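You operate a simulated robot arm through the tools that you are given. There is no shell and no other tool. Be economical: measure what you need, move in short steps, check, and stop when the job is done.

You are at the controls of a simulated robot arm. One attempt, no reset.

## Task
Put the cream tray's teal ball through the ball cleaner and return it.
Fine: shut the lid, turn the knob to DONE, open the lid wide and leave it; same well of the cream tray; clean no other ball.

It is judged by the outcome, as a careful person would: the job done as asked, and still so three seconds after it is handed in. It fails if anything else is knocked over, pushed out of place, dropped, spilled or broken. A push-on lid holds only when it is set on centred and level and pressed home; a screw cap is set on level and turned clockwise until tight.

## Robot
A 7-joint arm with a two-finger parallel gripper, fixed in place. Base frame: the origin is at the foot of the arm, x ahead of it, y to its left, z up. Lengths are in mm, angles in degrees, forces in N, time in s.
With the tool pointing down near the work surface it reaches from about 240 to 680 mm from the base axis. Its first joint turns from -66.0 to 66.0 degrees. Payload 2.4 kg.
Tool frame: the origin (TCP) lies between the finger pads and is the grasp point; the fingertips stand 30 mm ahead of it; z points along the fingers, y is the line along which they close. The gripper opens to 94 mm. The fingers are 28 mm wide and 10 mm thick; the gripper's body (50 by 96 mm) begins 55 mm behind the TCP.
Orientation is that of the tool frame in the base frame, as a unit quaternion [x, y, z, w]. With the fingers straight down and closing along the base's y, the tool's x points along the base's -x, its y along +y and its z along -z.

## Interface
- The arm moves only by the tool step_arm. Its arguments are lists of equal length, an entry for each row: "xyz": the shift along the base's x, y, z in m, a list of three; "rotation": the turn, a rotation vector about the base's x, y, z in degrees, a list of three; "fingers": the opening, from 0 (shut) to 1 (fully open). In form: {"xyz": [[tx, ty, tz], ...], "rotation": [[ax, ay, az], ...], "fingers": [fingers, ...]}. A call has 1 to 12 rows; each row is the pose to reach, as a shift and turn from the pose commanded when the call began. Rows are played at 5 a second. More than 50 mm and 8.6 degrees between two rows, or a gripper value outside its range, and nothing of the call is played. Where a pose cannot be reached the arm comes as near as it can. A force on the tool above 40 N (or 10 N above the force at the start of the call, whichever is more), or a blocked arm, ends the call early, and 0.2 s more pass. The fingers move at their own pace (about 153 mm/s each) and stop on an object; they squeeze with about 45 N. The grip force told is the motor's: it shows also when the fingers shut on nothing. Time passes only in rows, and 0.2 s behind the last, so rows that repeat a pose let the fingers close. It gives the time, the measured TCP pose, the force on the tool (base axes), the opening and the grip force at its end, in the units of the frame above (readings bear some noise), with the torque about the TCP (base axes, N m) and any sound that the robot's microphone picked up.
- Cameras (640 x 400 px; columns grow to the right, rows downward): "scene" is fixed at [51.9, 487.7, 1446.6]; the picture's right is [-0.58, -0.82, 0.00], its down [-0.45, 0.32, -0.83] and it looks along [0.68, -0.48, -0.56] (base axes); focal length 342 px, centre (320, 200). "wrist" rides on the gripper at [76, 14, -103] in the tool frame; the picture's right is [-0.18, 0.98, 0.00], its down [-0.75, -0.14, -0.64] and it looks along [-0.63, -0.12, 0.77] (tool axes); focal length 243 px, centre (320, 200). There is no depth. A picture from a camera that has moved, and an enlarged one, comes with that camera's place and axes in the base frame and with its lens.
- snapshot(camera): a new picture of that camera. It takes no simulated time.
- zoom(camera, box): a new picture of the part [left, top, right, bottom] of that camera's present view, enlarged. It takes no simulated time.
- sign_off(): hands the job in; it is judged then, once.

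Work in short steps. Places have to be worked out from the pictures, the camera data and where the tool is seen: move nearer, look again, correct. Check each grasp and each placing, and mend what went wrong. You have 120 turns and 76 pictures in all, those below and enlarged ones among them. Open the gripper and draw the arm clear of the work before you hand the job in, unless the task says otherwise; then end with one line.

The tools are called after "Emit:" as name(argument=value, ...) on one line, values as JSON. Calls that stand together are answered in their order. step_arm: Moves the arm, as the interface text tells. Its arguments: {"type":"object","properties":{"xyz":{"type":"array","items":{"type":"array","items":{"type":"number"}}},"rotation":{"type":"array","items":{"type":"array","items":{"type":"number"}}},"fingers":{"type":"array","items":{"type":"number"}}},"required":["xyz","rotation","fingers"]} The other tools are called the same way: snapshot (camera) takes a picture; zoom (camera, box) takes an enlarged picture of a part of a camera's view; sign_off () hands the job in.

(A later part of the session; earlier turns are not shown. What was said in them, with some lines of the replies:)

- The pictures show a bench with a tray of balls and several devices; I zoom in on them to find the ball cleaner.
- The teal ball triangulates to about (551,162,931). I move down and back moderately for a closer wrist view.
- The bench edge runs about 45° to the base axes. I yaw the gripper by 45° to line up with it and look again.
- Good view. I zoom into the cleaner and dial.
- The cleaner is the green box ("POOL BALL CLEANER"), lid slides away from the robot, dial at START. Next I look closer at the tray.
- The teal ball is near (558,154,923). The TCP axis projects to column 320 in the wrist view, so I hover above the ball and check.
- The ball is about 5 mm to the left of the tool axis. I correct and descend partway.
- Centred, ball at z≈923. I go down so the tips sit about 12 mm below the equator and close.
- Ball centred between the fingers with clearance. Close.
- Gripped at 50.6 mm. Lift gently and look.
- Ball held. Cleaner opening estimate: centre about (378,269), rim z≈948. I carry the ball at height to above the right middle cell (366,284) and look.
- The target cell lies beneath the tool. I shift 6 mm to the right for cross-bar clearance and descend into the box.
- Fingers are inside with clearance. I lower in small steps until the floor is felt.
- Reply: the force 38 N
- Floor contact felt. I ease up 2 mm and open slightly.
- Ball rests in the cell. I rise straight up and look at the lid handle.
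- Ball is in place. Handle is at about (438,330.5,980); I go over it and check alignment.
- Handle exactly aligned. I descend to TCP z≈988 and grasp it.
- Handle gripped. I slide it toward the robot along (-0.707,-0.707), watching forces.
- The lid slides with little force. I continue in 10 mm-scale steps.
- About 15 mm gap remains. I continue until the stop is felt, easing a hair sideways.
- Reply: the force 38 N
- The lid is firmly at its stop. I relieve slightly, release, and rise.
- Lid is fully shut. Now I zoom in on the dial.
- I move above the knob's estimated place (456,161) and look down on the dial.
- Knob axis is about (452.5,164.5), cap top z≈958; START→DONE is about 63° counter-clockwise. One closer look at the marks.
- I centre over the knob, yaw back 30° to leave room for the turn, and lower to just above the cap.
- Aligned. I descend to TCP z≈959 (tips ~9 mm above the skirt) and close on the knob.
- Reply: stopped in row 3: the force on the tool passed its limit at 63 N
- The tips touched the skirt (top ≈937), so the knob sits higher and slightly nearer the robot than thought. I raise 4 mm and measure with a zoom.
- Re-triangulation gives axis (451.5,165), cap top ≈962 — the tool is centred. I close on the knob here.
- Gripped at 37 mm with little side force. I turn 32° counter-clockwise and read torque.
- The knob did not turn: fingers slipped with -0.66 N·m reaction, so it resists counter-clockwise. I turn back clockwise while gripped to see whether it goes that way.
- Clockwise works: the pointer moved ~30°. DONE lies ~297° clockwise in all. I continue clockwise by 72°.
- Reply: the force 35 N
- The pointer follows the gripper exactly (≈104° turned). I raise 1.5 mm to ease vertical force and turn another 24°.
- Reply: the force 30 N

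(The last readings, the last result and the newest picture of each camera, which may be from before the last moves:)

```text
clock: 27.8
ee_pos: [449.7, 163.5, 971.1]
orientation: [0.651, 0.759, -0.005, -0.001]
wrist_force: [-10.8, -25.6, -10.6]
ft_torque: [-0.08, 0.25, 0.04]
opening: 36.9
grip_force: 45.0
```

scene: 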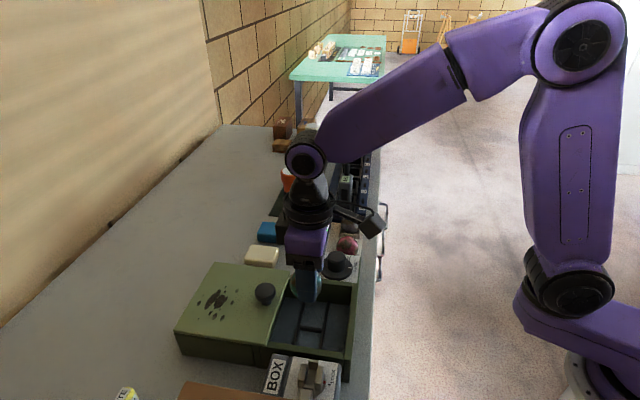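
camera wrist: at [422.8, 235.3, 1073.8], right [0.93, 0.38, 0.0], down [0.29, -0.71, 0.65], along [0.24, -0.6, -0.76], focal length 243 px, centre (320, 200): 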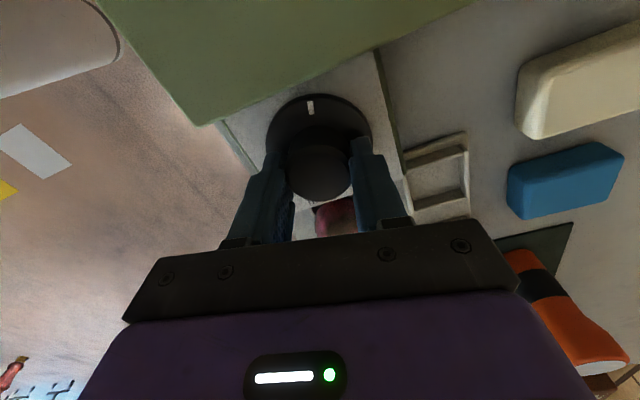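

Turned ~128° so far. I open, rise a little and see whether the knob stays.

Emit:
step_arm(xyz=[[0, 0, 0], [0, 0, 0], [0, 0, 0.03]], rotation=[[0, 0, 0], [0, 0, 0], [0, 0, 0]], fingers=[0.4, 0.55, 0.55])

Emit:
snapshot(camera="wrist")

```text
clock: 28.6
ee_pos: [452.3, 165.5, 1003.3]
orientation: [0.649, 0.76, -0.001, 0.001]
wrist_force: [-0.8, 0.0, -0.2]
ft_torque: [-0.01, -0.03, 0.01]
opening: 51.6
grip_force: 0.0
```

```text
33 pictures are left
camera wrist: at [455.1, 243.6, 1106.0], right [1.0, -0.03, 0.0], down [-0.02, -0.76, 0.64], along [-0.02, -0.64, -0.77], focal length 243 px, centre (320, 200)
```

wrist: 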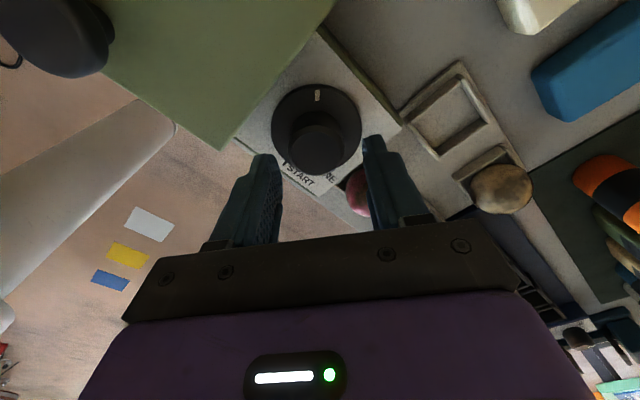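

The knob holds. I rotate back 160° clear of the knob for a second grip.

Emit:
step_arm(xyz=[[0, 0, 0], [0, 0, 0], [0, 0, 0], [0, 0, 0], [0, 0, 0], [0, 0, 0], [0, 0, 0], [0, 0, 0], [0, 0, 0], [0, 0, 0], [0, 0, 0], [0, 0, 0]], rotation=[[0, 0, 8], [0, 0, 16], [0, 0, 24], [0, 0, 32], [0, 0, 40], [0, 0, 48], [0, 0, 56], [0, 0, 64], [0, 0, 72], [0, 0, 80], [0, 0, 88], [0, 0, 96]], fingers=[0.55, 0.55, 0.55, 0.55, 0.55, 0.55, 0.55, 0.55, 0.55, 0.55, 0.55, 0.55])

Emit:
step_arm(xyz=[[0, 0, 0], [0, 0, 0], [0, 0, 0], [0, 0, 0], [0, 0, 0], [0, 0, 0], [0, 0, 0], [0, 0, 0], [0, 0, 0]], rotation=[[0, 0, 8], [0, 0, 16], [0, 0, 24], [0, 0, 32], [0, 0, 40], [0, 0, 48], [0, 0, 56], [0, 0, 64], [0, 0, 72]], fingers=[0.55, 0.55, 0.55, 0.55, 0.55, 0.55, 0.55, 0.55, 0.55])

Emit:
zoom(camera="wrist", box=[220, 60, 420, 210])

```text
clock: 31.2
ee_pos: [451.4, 165.1, 1002.9]
orientation: [-0.132, 0.991, 0.0, 0.002]
wrist_force: [-0.5, 1.0, 0.2]
ft_torque: [0.0, 0.02, 0.01]
opening: 51.8
grip_force: 0.0
```

```text
clock: 33.2
ee_pos: [452.0, 165.3, 1002.7]
orientation: [-0.689, 0.725, 0.002, 0.001]
wrist_force: [0.0, -0.2, 0.3]
ft_torque: [-0.04, 0.0, -0.01]
opening: 51.7
grip_force: 0.1
```

```text
2.67 times, centred on (320, 135) of wrist
camera zoom: at [434.8, 89.2, 1105.0], right [-0.97, 0.23, 0.0], down [0.18, 0.74, 0.64], along [0.15, 0.63, -0.76], focal length 647 px, centre (320, 373)
```

zoom: 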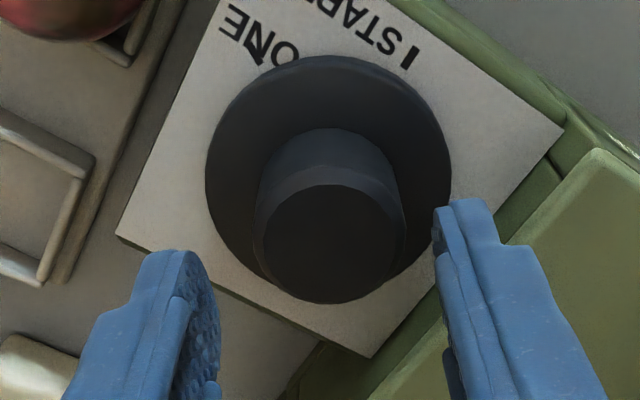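

Knob axis is ~2.5 mm toward -x; I correct that, descend to z≈972 and grip at yaw 87°, leaving ~170° to go.

Emit:
step_arm(xyz=[[-0.0023, -0.0005, -0.015], [-0.0023, -0.0005, -0.0305], [-0.0023, -0.0005, -0.0305], [-0.0023, -0.0005, -0.0305], [-0.0023, -0.0005, -0.0305]], rotation=[[0, 0, 0], [0, 0, 0], [0, 0, 0], [0, 0, 0], [0, 0, 0]], fingers=[0.55, 0.55, 0.4, 0.25, 0.25])

Emit:
step_arm(xyz=[[0, 0, 0], [0, 0, 0], [0, 0, 0], [0, 0, 0], [0, 0, 0], [0, 0, 0], [0, 0, 0], [0, 0, 0], [0, 0, 0], [0, 0, 0]], rotation=[[0, 0, -8], [0, 0, -16], [0, 0, -24], [0, 0, -32], [0, 0, -40], [0, 0, -48], [0, 0, -56], [0, 0, -64], [0, 0, -72], [0, 0, -80]], fingers=[0.25, 0.25, 0.25, 0.25, 0.25, 0.25, 0.25, 0.25, 0.25, 0.25])

Emit:
snapshot(camera="wrist")

```text
clock: 34.4
ee_pos: [450.5, 164.5, 971.8]
orientation: [-0.688, 0.725, 0.001, 0.001]
wrist_force: [2.6, -0.8, -2.3]
ft_torque: [0.18, -0.19, 0.0]
opening: 37.0
grip_force: 44.9
```

```text
clock: 36.6
ee_pos: [449.5, 165.2, 970.9]
orientation: [-0.059, 0.998, 0.001, 0.001]
wrist_force: [-4.1, -1.2, -3.9]
ft_torque: [-0.1, 0.53, 0.06]
opening: 37.4
grip_force: 45.0
```

```text
31 pictures are left
camera wrist: at [372.5, 169.8, 1074.7], right [0.07, 1.0, 0.0], down [0.76, -0.05, 0.64], along [0.64, -0.04, -0.77], focal length 243 px, centre (320, 200)
```

wrist: 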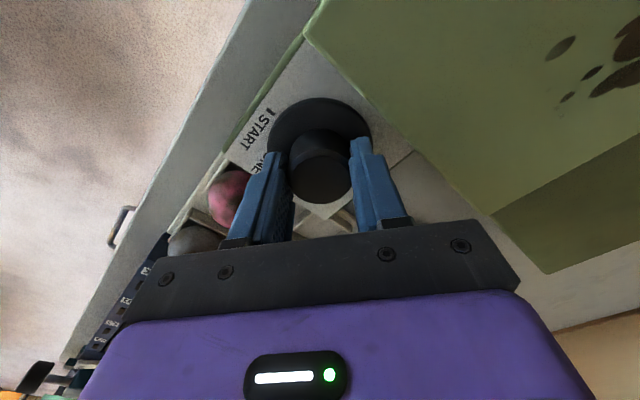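

Low forces and turning smoothly. I continue another 80° clockwise, then check the pointer.

Emit:
step_arm(xyz=[[0, 0, 0], [0, 0, 0], [0, 0, 0], [0, 0, 0], [0, 0, 0], [0, 0, 0], [0, 0, 0], [0, 0, 0], [0, 0, 0], [0, 0, 0]], rotation=[[0, 0, -8], [0, 0, -16], [0, 0, -24], [0, 0, -32], [0, 0, -40], [0, 0, -48], [0, 0, -56], [0, 0, -64], [0, 0, -72], [0, 0, -80]], fingers=[0.25, 0.25, 0.25, 0.25, 0.25, 0.25, 0.25, 0.25, 0.25, 0.25])

Emit:
zoom(camera="scene", box=[290, 220, 400, 300])

Emit:
snapshot(camera="wrist")

```text
clock: 38.8
ee_pos: [451.6, 164.8, 971.3]
orientation: [0.597, 0.802, -0.001, 0.001]
wrist_force: [-5.1, 5.2, -4.8]
ft_torque: [0.08, 0.18, -0.01]
opening: 37.0
grip_force: 45.2
```

```text
5.00 times, centred on (345, 260) of scene
camera zoom: at [51.8, 487.9, 1446.5], right [-0.58, -0.82, 0.0], down [-0.45, 0.32, -0.83], along [0.68, -0.48, -0.56], focal length 1713 px, centre (195, -100)
```

zoom: 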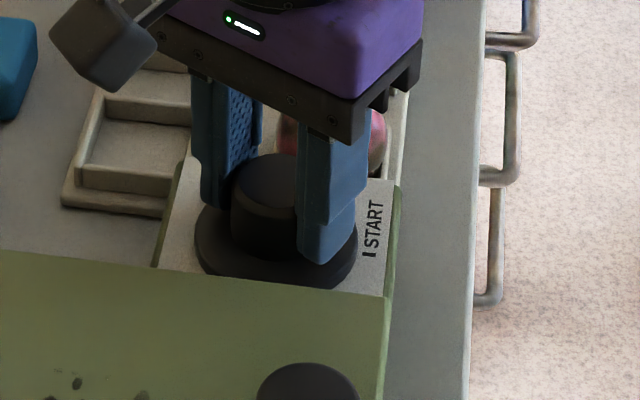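

```text
29 pictures are left
camera wrist: at [441.8, 242.5, 1074.6], right [0.99, 0.11, 0.0], down [0.08, -0.76, 0.64], along [0.07, -0.64, -0.76], focal length 243 px, centre (320, 200)
```

wrist: 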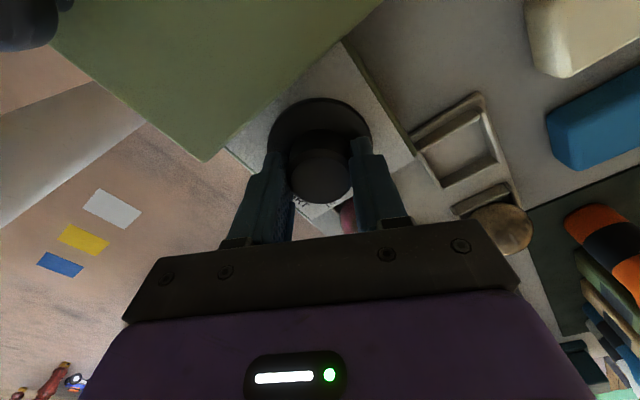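

Estimated 288° turned with no stop felt. I add 8°, then release and rise to read the pointer.

Emit:
step_arm(xyz=[[0, 0, 0], [0, 0, 0]], rotation=[[0, 0, -4], [0, 0, -8]], fingers=[0.25, 0.25])

Emit:
step_arm(xyz=[[0, 0, 0], [0, 0, 0], [0, 0, 0.04], [0, 0, 0.08]], rotation=[[0, 0, 0], [0, 0, 0], [0, 0, 0], [0, 0, 0]], fingers=[0.4, 0.55, 0.55, 0.55])

Emit:
zoom(camera="wrist", box=[220, 50, 420, 200])

```text
clock: 39.4
ee_pos: [449.6, 164.8, 971.4]
orientation: [0.651, 0.759, -0.001, 0.003]
wrist_force: [-5.5, 7.4, -3.2]
ft_torque: [-0.03, 0.15, 0.01]
opening: 37.4
grip_force: 44.7
```

```text
clock: 40.4
ee_pos: [450.2, 164.3, 1051.8]
orientation: [0.649, 0.761, -0.001, 0.001]
wrist_force: [-0.2, -0.3, 0.7]
ft_torque: [0.04, 0.03, 0.03]
opening: 51.6
grip_force: 0.0
```

```text
2.67 times, centred on (320, 125) of wrist
camera zoom: at [452.9, 242.1, 1155.4], right [1.0, -0.03, 0.0], down [-0.02, -0.76, 0.64], along [-0.02, -0.64, -0.76], focal length 647 px, centre (320, 400)
```

zoom: 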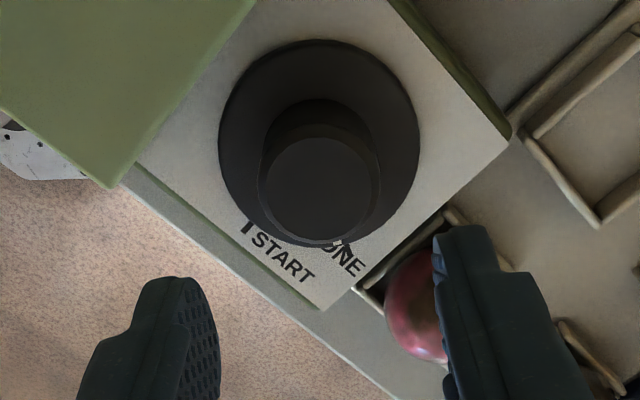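

The cap hides the pointer from this side. I rotate back to yaw 45° (needed next anyway) and look.

Emit:
step_arm(xyz=[[0, 0, 0], [0, 0, 0], [0, 0, 0], [0, 0, 0], [0, 0, 0], [0, 0, 0], [0, 0, 0], [0, 0, 0], [0, 0, 0], [0, 0, 0], [0, 0, 0], [0, 0, 0]], rotation=[[0, 0, 8], [0, 0, 16], [0, 0, 24], [0, 0, 32], [0, 0, 40], [0, 0, 48], [0, 0, 56], [0, 0, 64], [0, 0, 72], [0, 0, 80], [0, 0, 88], [0, 0, 96]], fingers=[0.55, 0.55, 0.55, 0.55, 0.55, 0.55, 0.55, 0.55, 0.55, 0.55, 0.55, 0.55])

Emit:
step_arm(xyz=[[0, 0, 0], [0, 0, 0], [0, 0, 0], [0, 0, 0]], rotation=[[0, 0, 7.5], [0, 0, 15], [0, 0, 22.5], [0, 0, 30]], fingers=[0.55, 0.55, 0.55, 0.55])

Emit:
zoom(camera="wrist", box=[270, 50, 370, 130])

```text
clock: 43.0
ee_pos: [450.0, 165.7, 1051.7]
orientation: [-0.132, 0.991, 0.001, 0.002]
wrist_force: [0.5, -0.3, -0.4]
ft_torque: [0.02, -0.02, -0.01]
opening: 51.7
grip_force: 0.1
```

```text
clock: 44.0
ee_pos: [450.3, 165.1, 1051.3]
orientation: [-0.384, 0.923, 0.0, 0.001]
wrist_force: [0.5, -0.6, 1.1]
ft_torque: [0.01, -0.05, 0.0]
opening: 51.6
grip_force: 0.0
```

```text
5.00 times, centred on (320, 90) of wrist
camera zoom: at [386.4, 120.5, 1154.8], right [-0.57, 0.82, 0.0], down [0.63, 0.43, 0.64], along [0.53, 0.37, -0.76], focal length 1213 px, centre (320, 750)
```

zoom: 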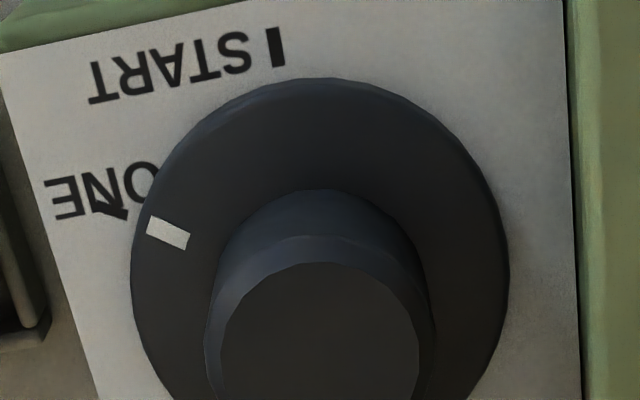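

The pointer is at DONE or within a few degrees; I zoom more to compare the pointer and tick orientations.

Emit:
zoom(camera="wrist", box=[260, 75, 310, 115])

```text
10.00 times, centred on (285, 95) of wrist
camera zoom: at [386.4, 120.5, 1154.8], right [-0.57, 0.82, 0.0], down [0.63, 0.43, 0.64], along [0.53, 0.37, -0.76], focal length 2426 px, centre (670, 1250)
```

zoom: 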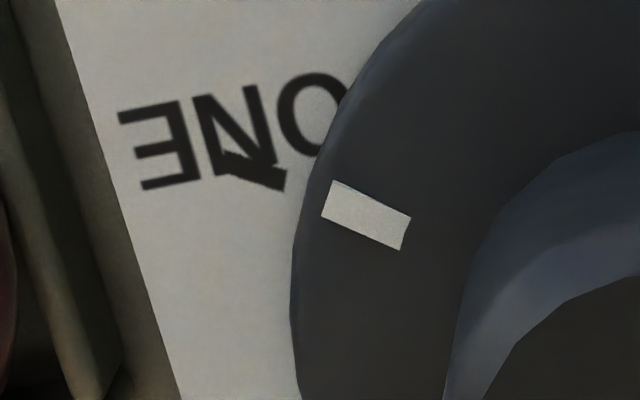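

Pointer reads ~6° past the DONE mark (clockwise). I re-grip and nudge it back 5.5° so it sits on the mark.

Emit:
step_arm(xyz=[[0, 0, -0.04], [0, 0, -0.065], [0, 0, -0.079], [0, 0, -0.079], [0, 0, -0.079], [0, 0, -0.079]], rotation=[[0, 0, 0], [0, 0, 0], [0, 0, 0], [0, 0, 0], [0, 0, 0], [0, 0, 0]], fingers=[0.55, 0.55, 0.55, 0.4, 0.25, 0.25])

Emit:
step_arm(xyz=[[0, 0, 0], [0, 0, 0], [0, 0, 0]], rotation=[[0, 0, 3], [0, 0, 5.5], [0, 0, 5.5]], fingers=[0.25, 0.25, 0.25])

```text
clock: 45.4
ee_pos: [450.1, 165.3, 973.6]
orientation: [-0.383, 0.924, 0.001, 0.002]
wrist_force: [-1.5, 3.5, -1.9]
ft_torque: [0.31, -0.2, 0.01]
opening: 37.0
grip_force: 44.6
```

```text
clock: 46.2
ee_pos: [449.7, 165.4, 973.1]
orientation: [-0.427, 0.904, 0.001, 0.001]
wrist_force: [-5.4, 3.5, 8.6]
ft_torque: [-0.08, 0.37, -0.02]
opening: 37.0
grip_force: 45.1
```

Turned freely. Release, rise, restore yaw and check.

Emit:
step_arm(xyz=[[0, 0, 0], [0, 0, 0], [0, 0, 0.04], [0, 0, 0.079]], rotation=[[0, 0, 0], [0, 0, 0], [0, 0, 0], [0, 0, -5.5]], fingers=[0.4, 0.55, 0.55, 0.55])

Emit:
zoom(camera="wrist", box=[260, 75, 310, 115])

```text
clock: 47.2
ee_pos: [450.2, 164.9, 1053.3]
orientation: [-0.382, 0.924, 0.0, 0.001]
wrist_force: [0.7, -0.3, 0.4]
ft_torque: [-0.01, -0.04, 0.01]
opening: 51.6
grip_force: 0.1
```

```text
10.00 times, centred on (285, 95) of wrist
camera zoom: at [386.5, 120.8, 1155.6], right [-0.56, 0.83, 0.0], down [0.63, 0.43, 0.64], along [0.53, 0.36, -0.76], focal length 2426 px, centre (670, 1250)
```

zoom: 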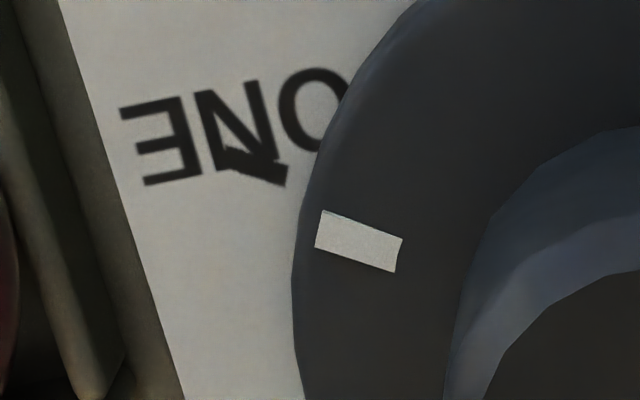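

Pointer is now parallel with the DONE tick. Next, open the lid: go above the handle and check.

Emit:
step_arm(xyz=[[-0.028, 0.017, 0], [-0.056, 0.034, 0], [-0.084, 0.051, 0], [-0.1105, 0.0683, 0]], rotation=[[0, 0, 0], [0, 0, 0], [0, 0, 0], [0, 0, 0]], fingers=[0.64, 0.64, 0.64, 0.64])

Emit:
snapshot(camera="wrist")

```text
clock: 48.2
ee_pos: [339.7, 233.4, 1052.2]
orientation: [-0.383, 0.924, 0.001, 0.002]
wrist_force: [-0.5, 0.0, 0.1]
ft_torque: [-0.01, 0.03, -0.01]
opening: 60.3
grip_force: 0.1
```

```text
24 pictures are left
camera wrist: at [274.8, 188.9, 1155.1], right [-0.56, 0.83, 0.0], down [0.63, 0.43, 0.64], along [0.53, 0.36, -0.76], focal length 243 px, centre (320, 200)
```

wrist: 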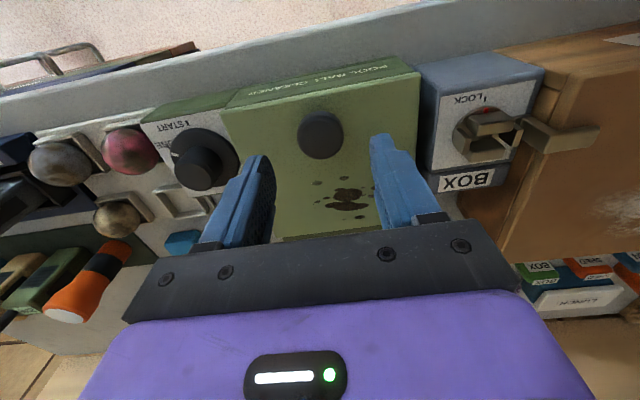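

Aligned. Descend, grip, and begin sliding the lid back.

Emit:
step_arm(xyz=[[0, 0, -0.035], [0, 0, -0.064], [0, 0, -0.064], [0, 0, -0.064], [0, 0, -0.064]], rotation=[[0, 0, 0], [0, 0, 0], [0, 0, 0], [0, 0, 0], [0, 0, 0]], fingers=[0.64, 0.64, 0.45, 0.25, 0.25])

Emit:
step_arm(xyz=[[0.01, 0.01, 0], [0.02, 0.02, 0], [0.03, 0.03, 0], [0.04, 0.04, 0], [0.05, 0.05, 0]], rotation=[[0, 0, 0], [0, 0, 0], [0, 0, 0], [0, 0, 0], [0, 0, 0]], fingers=[0.25, 0.25, 0.25, 0.25, 0.25])

Emit:
snapshot(camera="wrist")

```text
clock: 49.4
ee_pos: [338.5, 233.6, 988.2]
orientation: [-0.383, 0.924, 0.001, 0.001]
wrist_force: [-2.0, 1.5, -6.2]
ft_torque: [0.44, -0.4, -0.08]
opening: 35.2
grip_force: 45.0
```

```text
clock: 50.6
ee_pos: [389.7, 284.0, 986.8]
orientation: [-0.382, 0.924, 0.001, 0.002]
wrist_force: [1.3, -1.2, 0.2]
ft_torque: [-0.66, 0.63, 0.01]
opening: 35.2
grip_force: 45.8
```

```text
23 pictures are left
camera wrist: at [325.8, 239.3, 1090.5], right [-0.56, 0.83, 0.0], down [0.63, 0.43, 0.64], along [0.53, 0.36, -0.76], focal length 243 px, centre (320, 200)
```

wrist: 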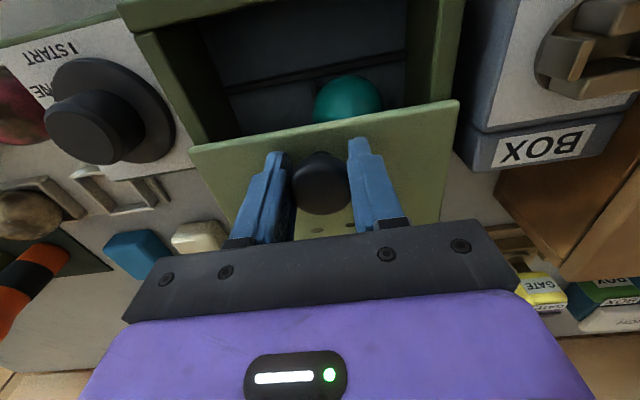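

The ball is now clean. I continue sliding the lid open until its stop.

Emit:
step_arm(xyz=[[0.01, 0.01, 0], [0.02, 0.02, 0], [0.03, 0.03, 0], [0.04, 0.04, 0], [0.046, 0.046, 0], [0.05, 0.05, 0], [0.053, 0.053, 0]], rotation=[[0, 0, 0], [0, 0, 0], [0, 0, 0], [0, 0, 0], [0, 0, 0], [0, 0, 0], [0, 0, 0]], fingers=[0.25, 0.25, 0.25, 0.25, 0.25, 0.25, 0.25])

```text
clock: 52.2
ee_pos: [439.9, 333.1, 987.7]
orientation: [-0.382, 0.924, -0.001, -0.004]
wrist_force: [-25.1, -24.3, 13.6]
ft_torque: [-0.23, 0.24, 0.02]
opening: 35.3
grip_force: 44.7
```

Stop reached (35 N), same spot as originally. I ease back, release and rise.

Emit:
step_arm(xyz=[[-0.003, -0.003, 0], [-0.003, -0.003, 0], [-0.003, -0.003, 0], [-0.003, -0.003, 0.035], [-0.003, -0.003, 0.075]], rotation=[[0, 0, 0], [0, 0, 0], [0, 0, 0], [0, 0, 0], [0, 0, 0]], fingers=[0.25, 0.5, 0.64, 0.64, 0.64])

Emit:
step_arm(xyz=[[-0.025, -0.015, 0], [-0.05, -0.03, 0], [-0.077, -0.044, 0]], rotation=[[0, 0, 0], [0, 0, 0], [0, 0, 0]], fingers=[0.66, 0.66, 0.66])

Emit:
snapshot(camera="wrist")

```text
clock: 53.4
ee_pos: [440.1, 334.5, 1063.3]
orientation: [-0.382, 0.924, 0.001, 0.002]
wrist_force: [0.7, 0.0, 0.2]
ft_torque: [0.01, 0.01, -0.01]
opening: 60.3
grip_force: 0.1
```

```text
clock: 54.2
ee_pos: [362.2, 289.0, 1062.4]
orientation: [-0.383, 0.924, 0.001, 0.003]
wrist_force: [0.5, -0.2, -0.5]
ft_torque: [0.0, -0.01, 0.03]
opening: 61.7
grip_force: 0.1
```

```text
22 pictures are left
camera wrist: at [298.0, 244.9, 1165.5], right [-0.56, 0.83, 0.0], down [0.63, 0.43, 0.64], along [0.53, 0.36, -0.76], focal length 243 px, centre (320, 200)
```

wrist: 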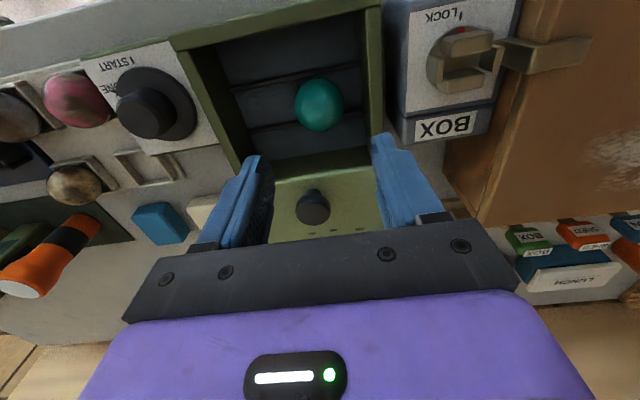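

Clean ball in the same cell, well aligned. Descend and grip it.

Emit:
step_arm(xyz=[[0.001, -0.0005, -0.04], [0.001, -0.0005, -0.08], [0.001, -0.0005, -0.117]], rotation=[[0, 0, 0], [0, 0, 0], [0, 0, 0]], fingers=[0.66, 0.66, 0.66])

Emit:
snapshot(camera="wrist")

```text
clock: 55.0
ee_pos: [364.4, 288.5, 946.4]
orientation: [-0.383, 0.924, 0.001, 0.001]
wrist_force: [-0.2, -0.5, -0.1]
ft_torque: [-0.04, 0.0, 0.04]
opening: 62.0
grip_force: 0.0
```

```text
21 pictures are left
camera wrist: at [299.8, 244.5, 1048.3], right [-0.56, 0.83, 0.0], down [0.63, 0.43, 0.65], along [0.53, 0.36, -0.76], focal length 243 px, centre (320, 200)
```

wrist: 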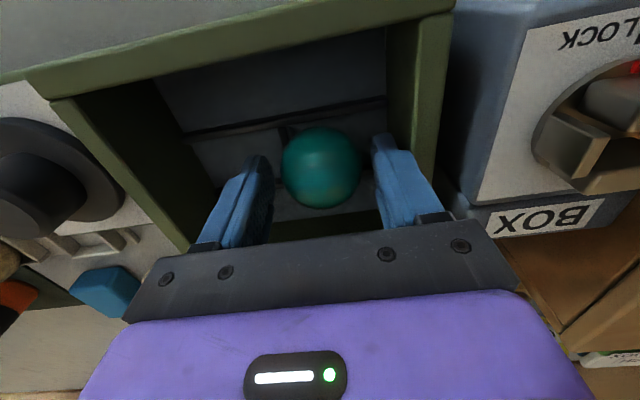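

Centred; close and lift.

Emit:
step_arm(xyz=[[0, 0, 0], [0, 0, 0], [0, 0, 0], [0, 0, 0.02], [0, 0, 0.05], [0, 0, 0.085], [0, 0, 0.115]], rotation=[[0, 0, 0], [0, 0, 0], [0, 0, 0], [0, 0, 0], [0, 0, 0], [0, 0, 0], [0, 0, 0]], fingers=[0.45, 0.3, 0.3, 0.3, 0.3, 0.3, 0.3])

```text
clock: 56.6
ee_pos: [363.3, 289.1, 1061.5]
orientation: [-0.383, 0.924, 0.0, 0.002]
wrist_force: [-0.3, 1.5, -0.4]
ft_torque: [0.02, 0.0, -0.02]
opening: 50.5
grip_force: 44.7
```

Held at 50.5 mm. Carry back to above the empty well (560.3,150.4).

Emit:
step_arm(xyz=[[0.033, -0.0231, 0], [0.066, -0.0462, 0], [0.0985, -0.0693, 0], [0.131, -0.0925, 0], [0.164, -0.1156, 0], [0.197, -0.1387, 0], [0.197, -0.1387, -0.025]], rotation=[[0, 0, 0], [0, 0, 0], [0, 0, 0], [0, 0, 0], [0, 0, 0], [0, 0, 0], [0, 0, 0]], fingers=[0.3, 0.3, 0.3, 0.3, 0.3, 0.3, 0.3])

Emit:
snapshot(camera="wrist")

```text
clock: 58.2
ee_pos: [561.3, 150.0, 1036.0]
orientation: [-0.382, 0.924, 0.001, 0.001]
wrist_force: [0.8, 0.6, -0.3]
ft_torque: [-0.03, -0.02, 0.0]
opening: 50.4
grip_force: 45.2
```

```text
20 pictures are left
camera wrist: at [496.3, 105.0, 1139.2], right [-0.56, 0.83, 0.0], down [0.63, 0.43, 0.64], along [0.53, 0.36, -0.76], focal length 243 px, centre (320, 200)
```

wrist: 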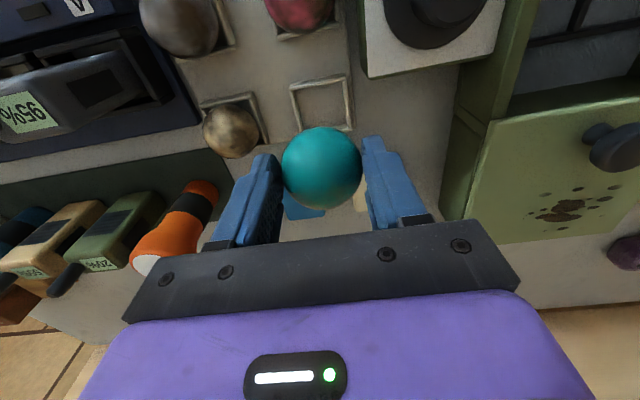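

Well lines up as on pick-up. I descend to just above resting height.

Emit:
step_arm(xyz=[[0, 0, -0.035], [0, 0, -0.07], [0, 0, -0.08], [0, 0, -0.085]], rotation=[[0, 0, 0], [0, 0, 0], [0, 0, 0], [0, 0, 0]], fingers=[0.3, 0.3, 0.3, 0.3])

Emit:
zoom(camera="wrist", box=[160, 80, 480, 280])

```text
clock: 59.2
ee_pos: [559.0, 149.8, 952.2]
orientation: [-0.382, 0.924, 0.001, 0.002]
wrist_force: [0.4, 0.7, -0.9]
ft_torque: [-0.01, -0.01, -0.02]
opening: 50.6
grip_force: 44.8
```

```text
2.00 times, centred on (320, 180) of wrist
camera zoom: at [496.6, 105.5, 1053.7], right [-0.56, 0.83, 0.0], down [0.63, 0.43, 0.64], along [0.53, 0.36, -0.76], focal length 485 px, centre (320, 240)
```

zoom: 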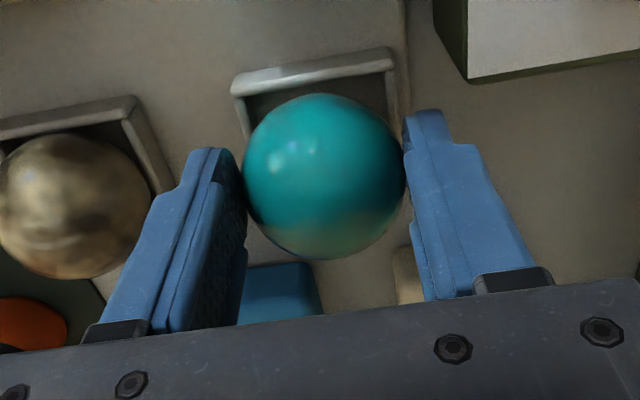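

Centred over the well. Lower the last millimetres in small steps watching for contact.

Emit:
step_arm(xyz=[[0, 0, -0.002], [0, 0, -0.004], [0, 0, -0.006], [0, 0, -0.0075], [0, 0, -0.0075]], rotation=[[0, 0, 0], [0, 0, 0], [0, 0, 0], [0, 0, 0], [0, 0, 0]], fingers=[0.3, 0.3, 0.3, 0.3, 0.3])

```text
clock: 60.4
ee_pos: [560.5, 150.1, 942.8]
orientation: [-0.383, 0.924, 0.0, 0.001]
wrist_force: [1.3, 1.0, -0.4]
ft_torque: [0.06, -0.02, 0.02]
opening: 50.5
grip_force: 45.3
```

Emit:
step_arm(xyz=[[0, 0, -0.0015], [0, 0, -0.003], [0, 0, -0.0045]], rotation=[[0, 0, 0], [0, 0, 0], [0, 0, 0]], fingers=[0.3, 0.3, 0.3])

```text
clock: 61.2
ee_pos: [560.4, 151.0, 941.5]
orientation: [-0.383, 0.924, 0.001, 0.004]
wrist_force: [-4.3, 2.3, 26.6]
ft_torque: [0.17, 0.06, 0.08]
opening: 50.8
grip_force: 45.1
```

Contact with the well floor (27 N). I ease up 2 mm, open, and then rise.

Emit:
step_arm(xyz=[[0, 0, 0.002], [0, 0, 0.002], [0, 0, 0.002], [0, 0, 0.002]], rotation=[[0, 0, 0], [0, 0, 0], [0, 0, 0], [0, 0, 0]], fingers=[0.3, 0.56, 0.66, 0.7])

Emit:
step_arm(xyz=[[0, 0, 0.03], [0, 0, 0.07], [0, 0, 0.11]], rotation=[[0, 0, 0], [0, 0, 0], [0, 0, 0]], fingers=[0.7, 0.7, 0.7])

Emit:
step_arm(xyz=[[-0.04, -0.03, 0.02], [-0.08, -0.06, 0.04], [-0.12, -0.09, 0.06], [-0.15, -0.1, 0.1]], rotation=[[0, 0, 0], [0, 0, 0], [0, 0, 0], [0, 0, 0]], fingers=[0.8, 1, 1, 1])

Emit:
snapshot(camera="wrist")

Emit:
zoom(camera="scene", box=[160, 190, 400, 390])

```text
clock: 62.2
ee_pos: [561.1, 150.7, 939.7]
orientation: [-0.383, 0.924, 0.001, 0.002]
wrist_force: [0.1, 0.0, -0.3]
ft_torque: [-0.02, 0.03, 0.01]
opening: 65.8
grip_force: 0.1
```

```text
clock: 63.0
ee_pos: [560.0, 149.2, 1051.6]
orientation: [-0.383, 0.924, 0.001, 0.001]
wrist_force: [0.4, 0.1, -0.5]
ft_torque: [-0.01, 0.0, 0.03]
opening: 65.7
grip_force: 0.1
```

```text
refused: row 1 steps farther than a row can; nothing moved
```

```text
18 pictures are left
camera wrist: at [496.3, 105.1, 1154.5], right [-0.56, 0.83, 0.0], down [0.63, 0.43, 0.64], along [0.53, 0.36, -0.76], focal length 243 px, centre (320, 200)
```

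wrist: 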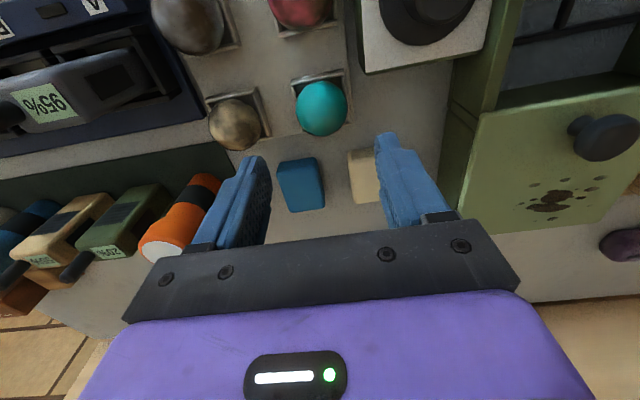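

```text
2.00 times, centred on (280, 290) of scene
camera zoom: at [51.9, 487.7, 1446.6], right [-0.58, -0.82, 0.0], down [-0.45, 0.32, -0.83], along [0.68, -0.48, -0.56], focal length 685 px, centre (400, 20)
```

zoom: 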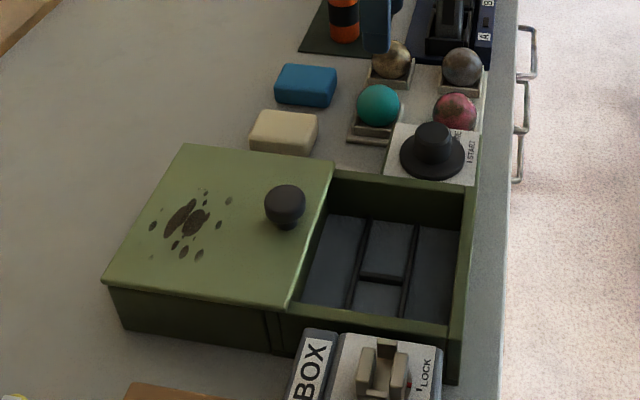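

Ball is in its well, clean, lid wide open, nothing disturbed. I draw the arm clear in smaller steps and take a final look.

Emit:
step_arm(xyz=[[-0.03, -0.02, 0.02], [-0.06, -0.04, 0.04], [-0.09, -0.06, 0.06], [-0.12, -0.08, 0.08], [-0.15, -0.1, 0.1]], rotation=[[0, 0, 0], [0, 0, 0], [0, 0, 0], [0, 0, 0], [0, 0, 0]], fingers=[0.8, 1, 1, 1, 1])

Emit:
zoom(camera="scene", box=[240, 190, 400, 290])

Emit:
snapshot(camera="wrist")

```text
clock: 64.2
ee_pos: [409.5, 49.2, 1150.1]
orientation: [-0.383, 0.924, 0.001, 0.002]
wrist_force: [-0.5, 0.2, -0.4]
ft_torque: [0.02, 0.01, -0.02]
opening: 93.9
grip_force: 0.0
```

```text
4.00 times, centred on (320, 240) of scene
camera zoom: at [51.9, 487.7, 1446.6], right [-0.58, -0.82, 0.0], down [-0.45, 0.32, -0.83], along [0.68, -0.48, -0.56], focal length 1370 px, centre (320, 40)
```

zoom: 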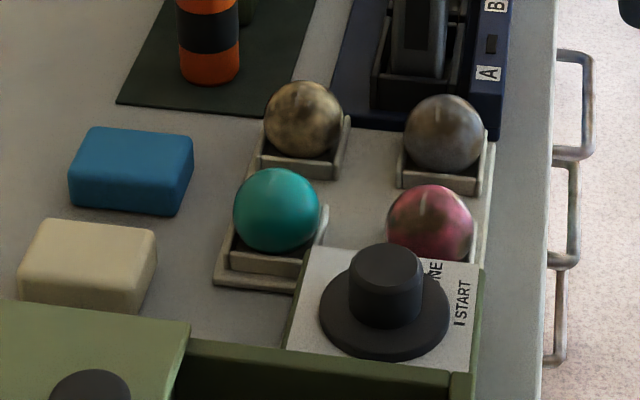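

```text
15 pictures are left
camera wrist: at [346.4, 5.3, 1254.3], right [-0.57, 0.82, 0.0], down [0.63, 0.43, 0.64], along [0.53, 0.36, -0.77], focal length 243 px, centre (320, 200)
```

wrist: 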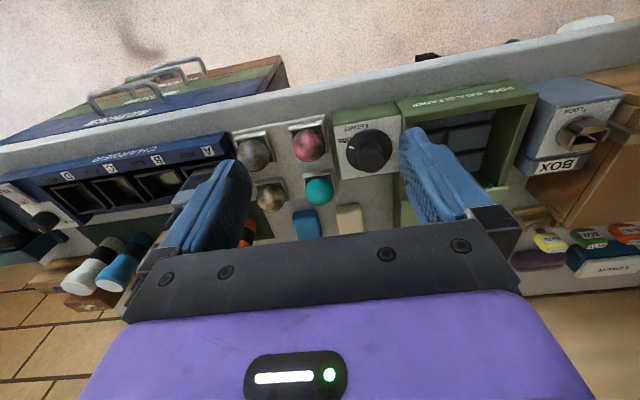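

Everything is as asked: the ball is clean in its own well, the knob is on DONE, the lid is wide open and the arm is clear. I hand it in.

Emit:
sign_off()

```text
The job is handed in.
```

The teal ball went through the cleaner with the lid shut and came out clean. It is back in its own well of the cream tray. The knob is at DONE, the lid is left wide open, and no other ball was cleaned or moved.
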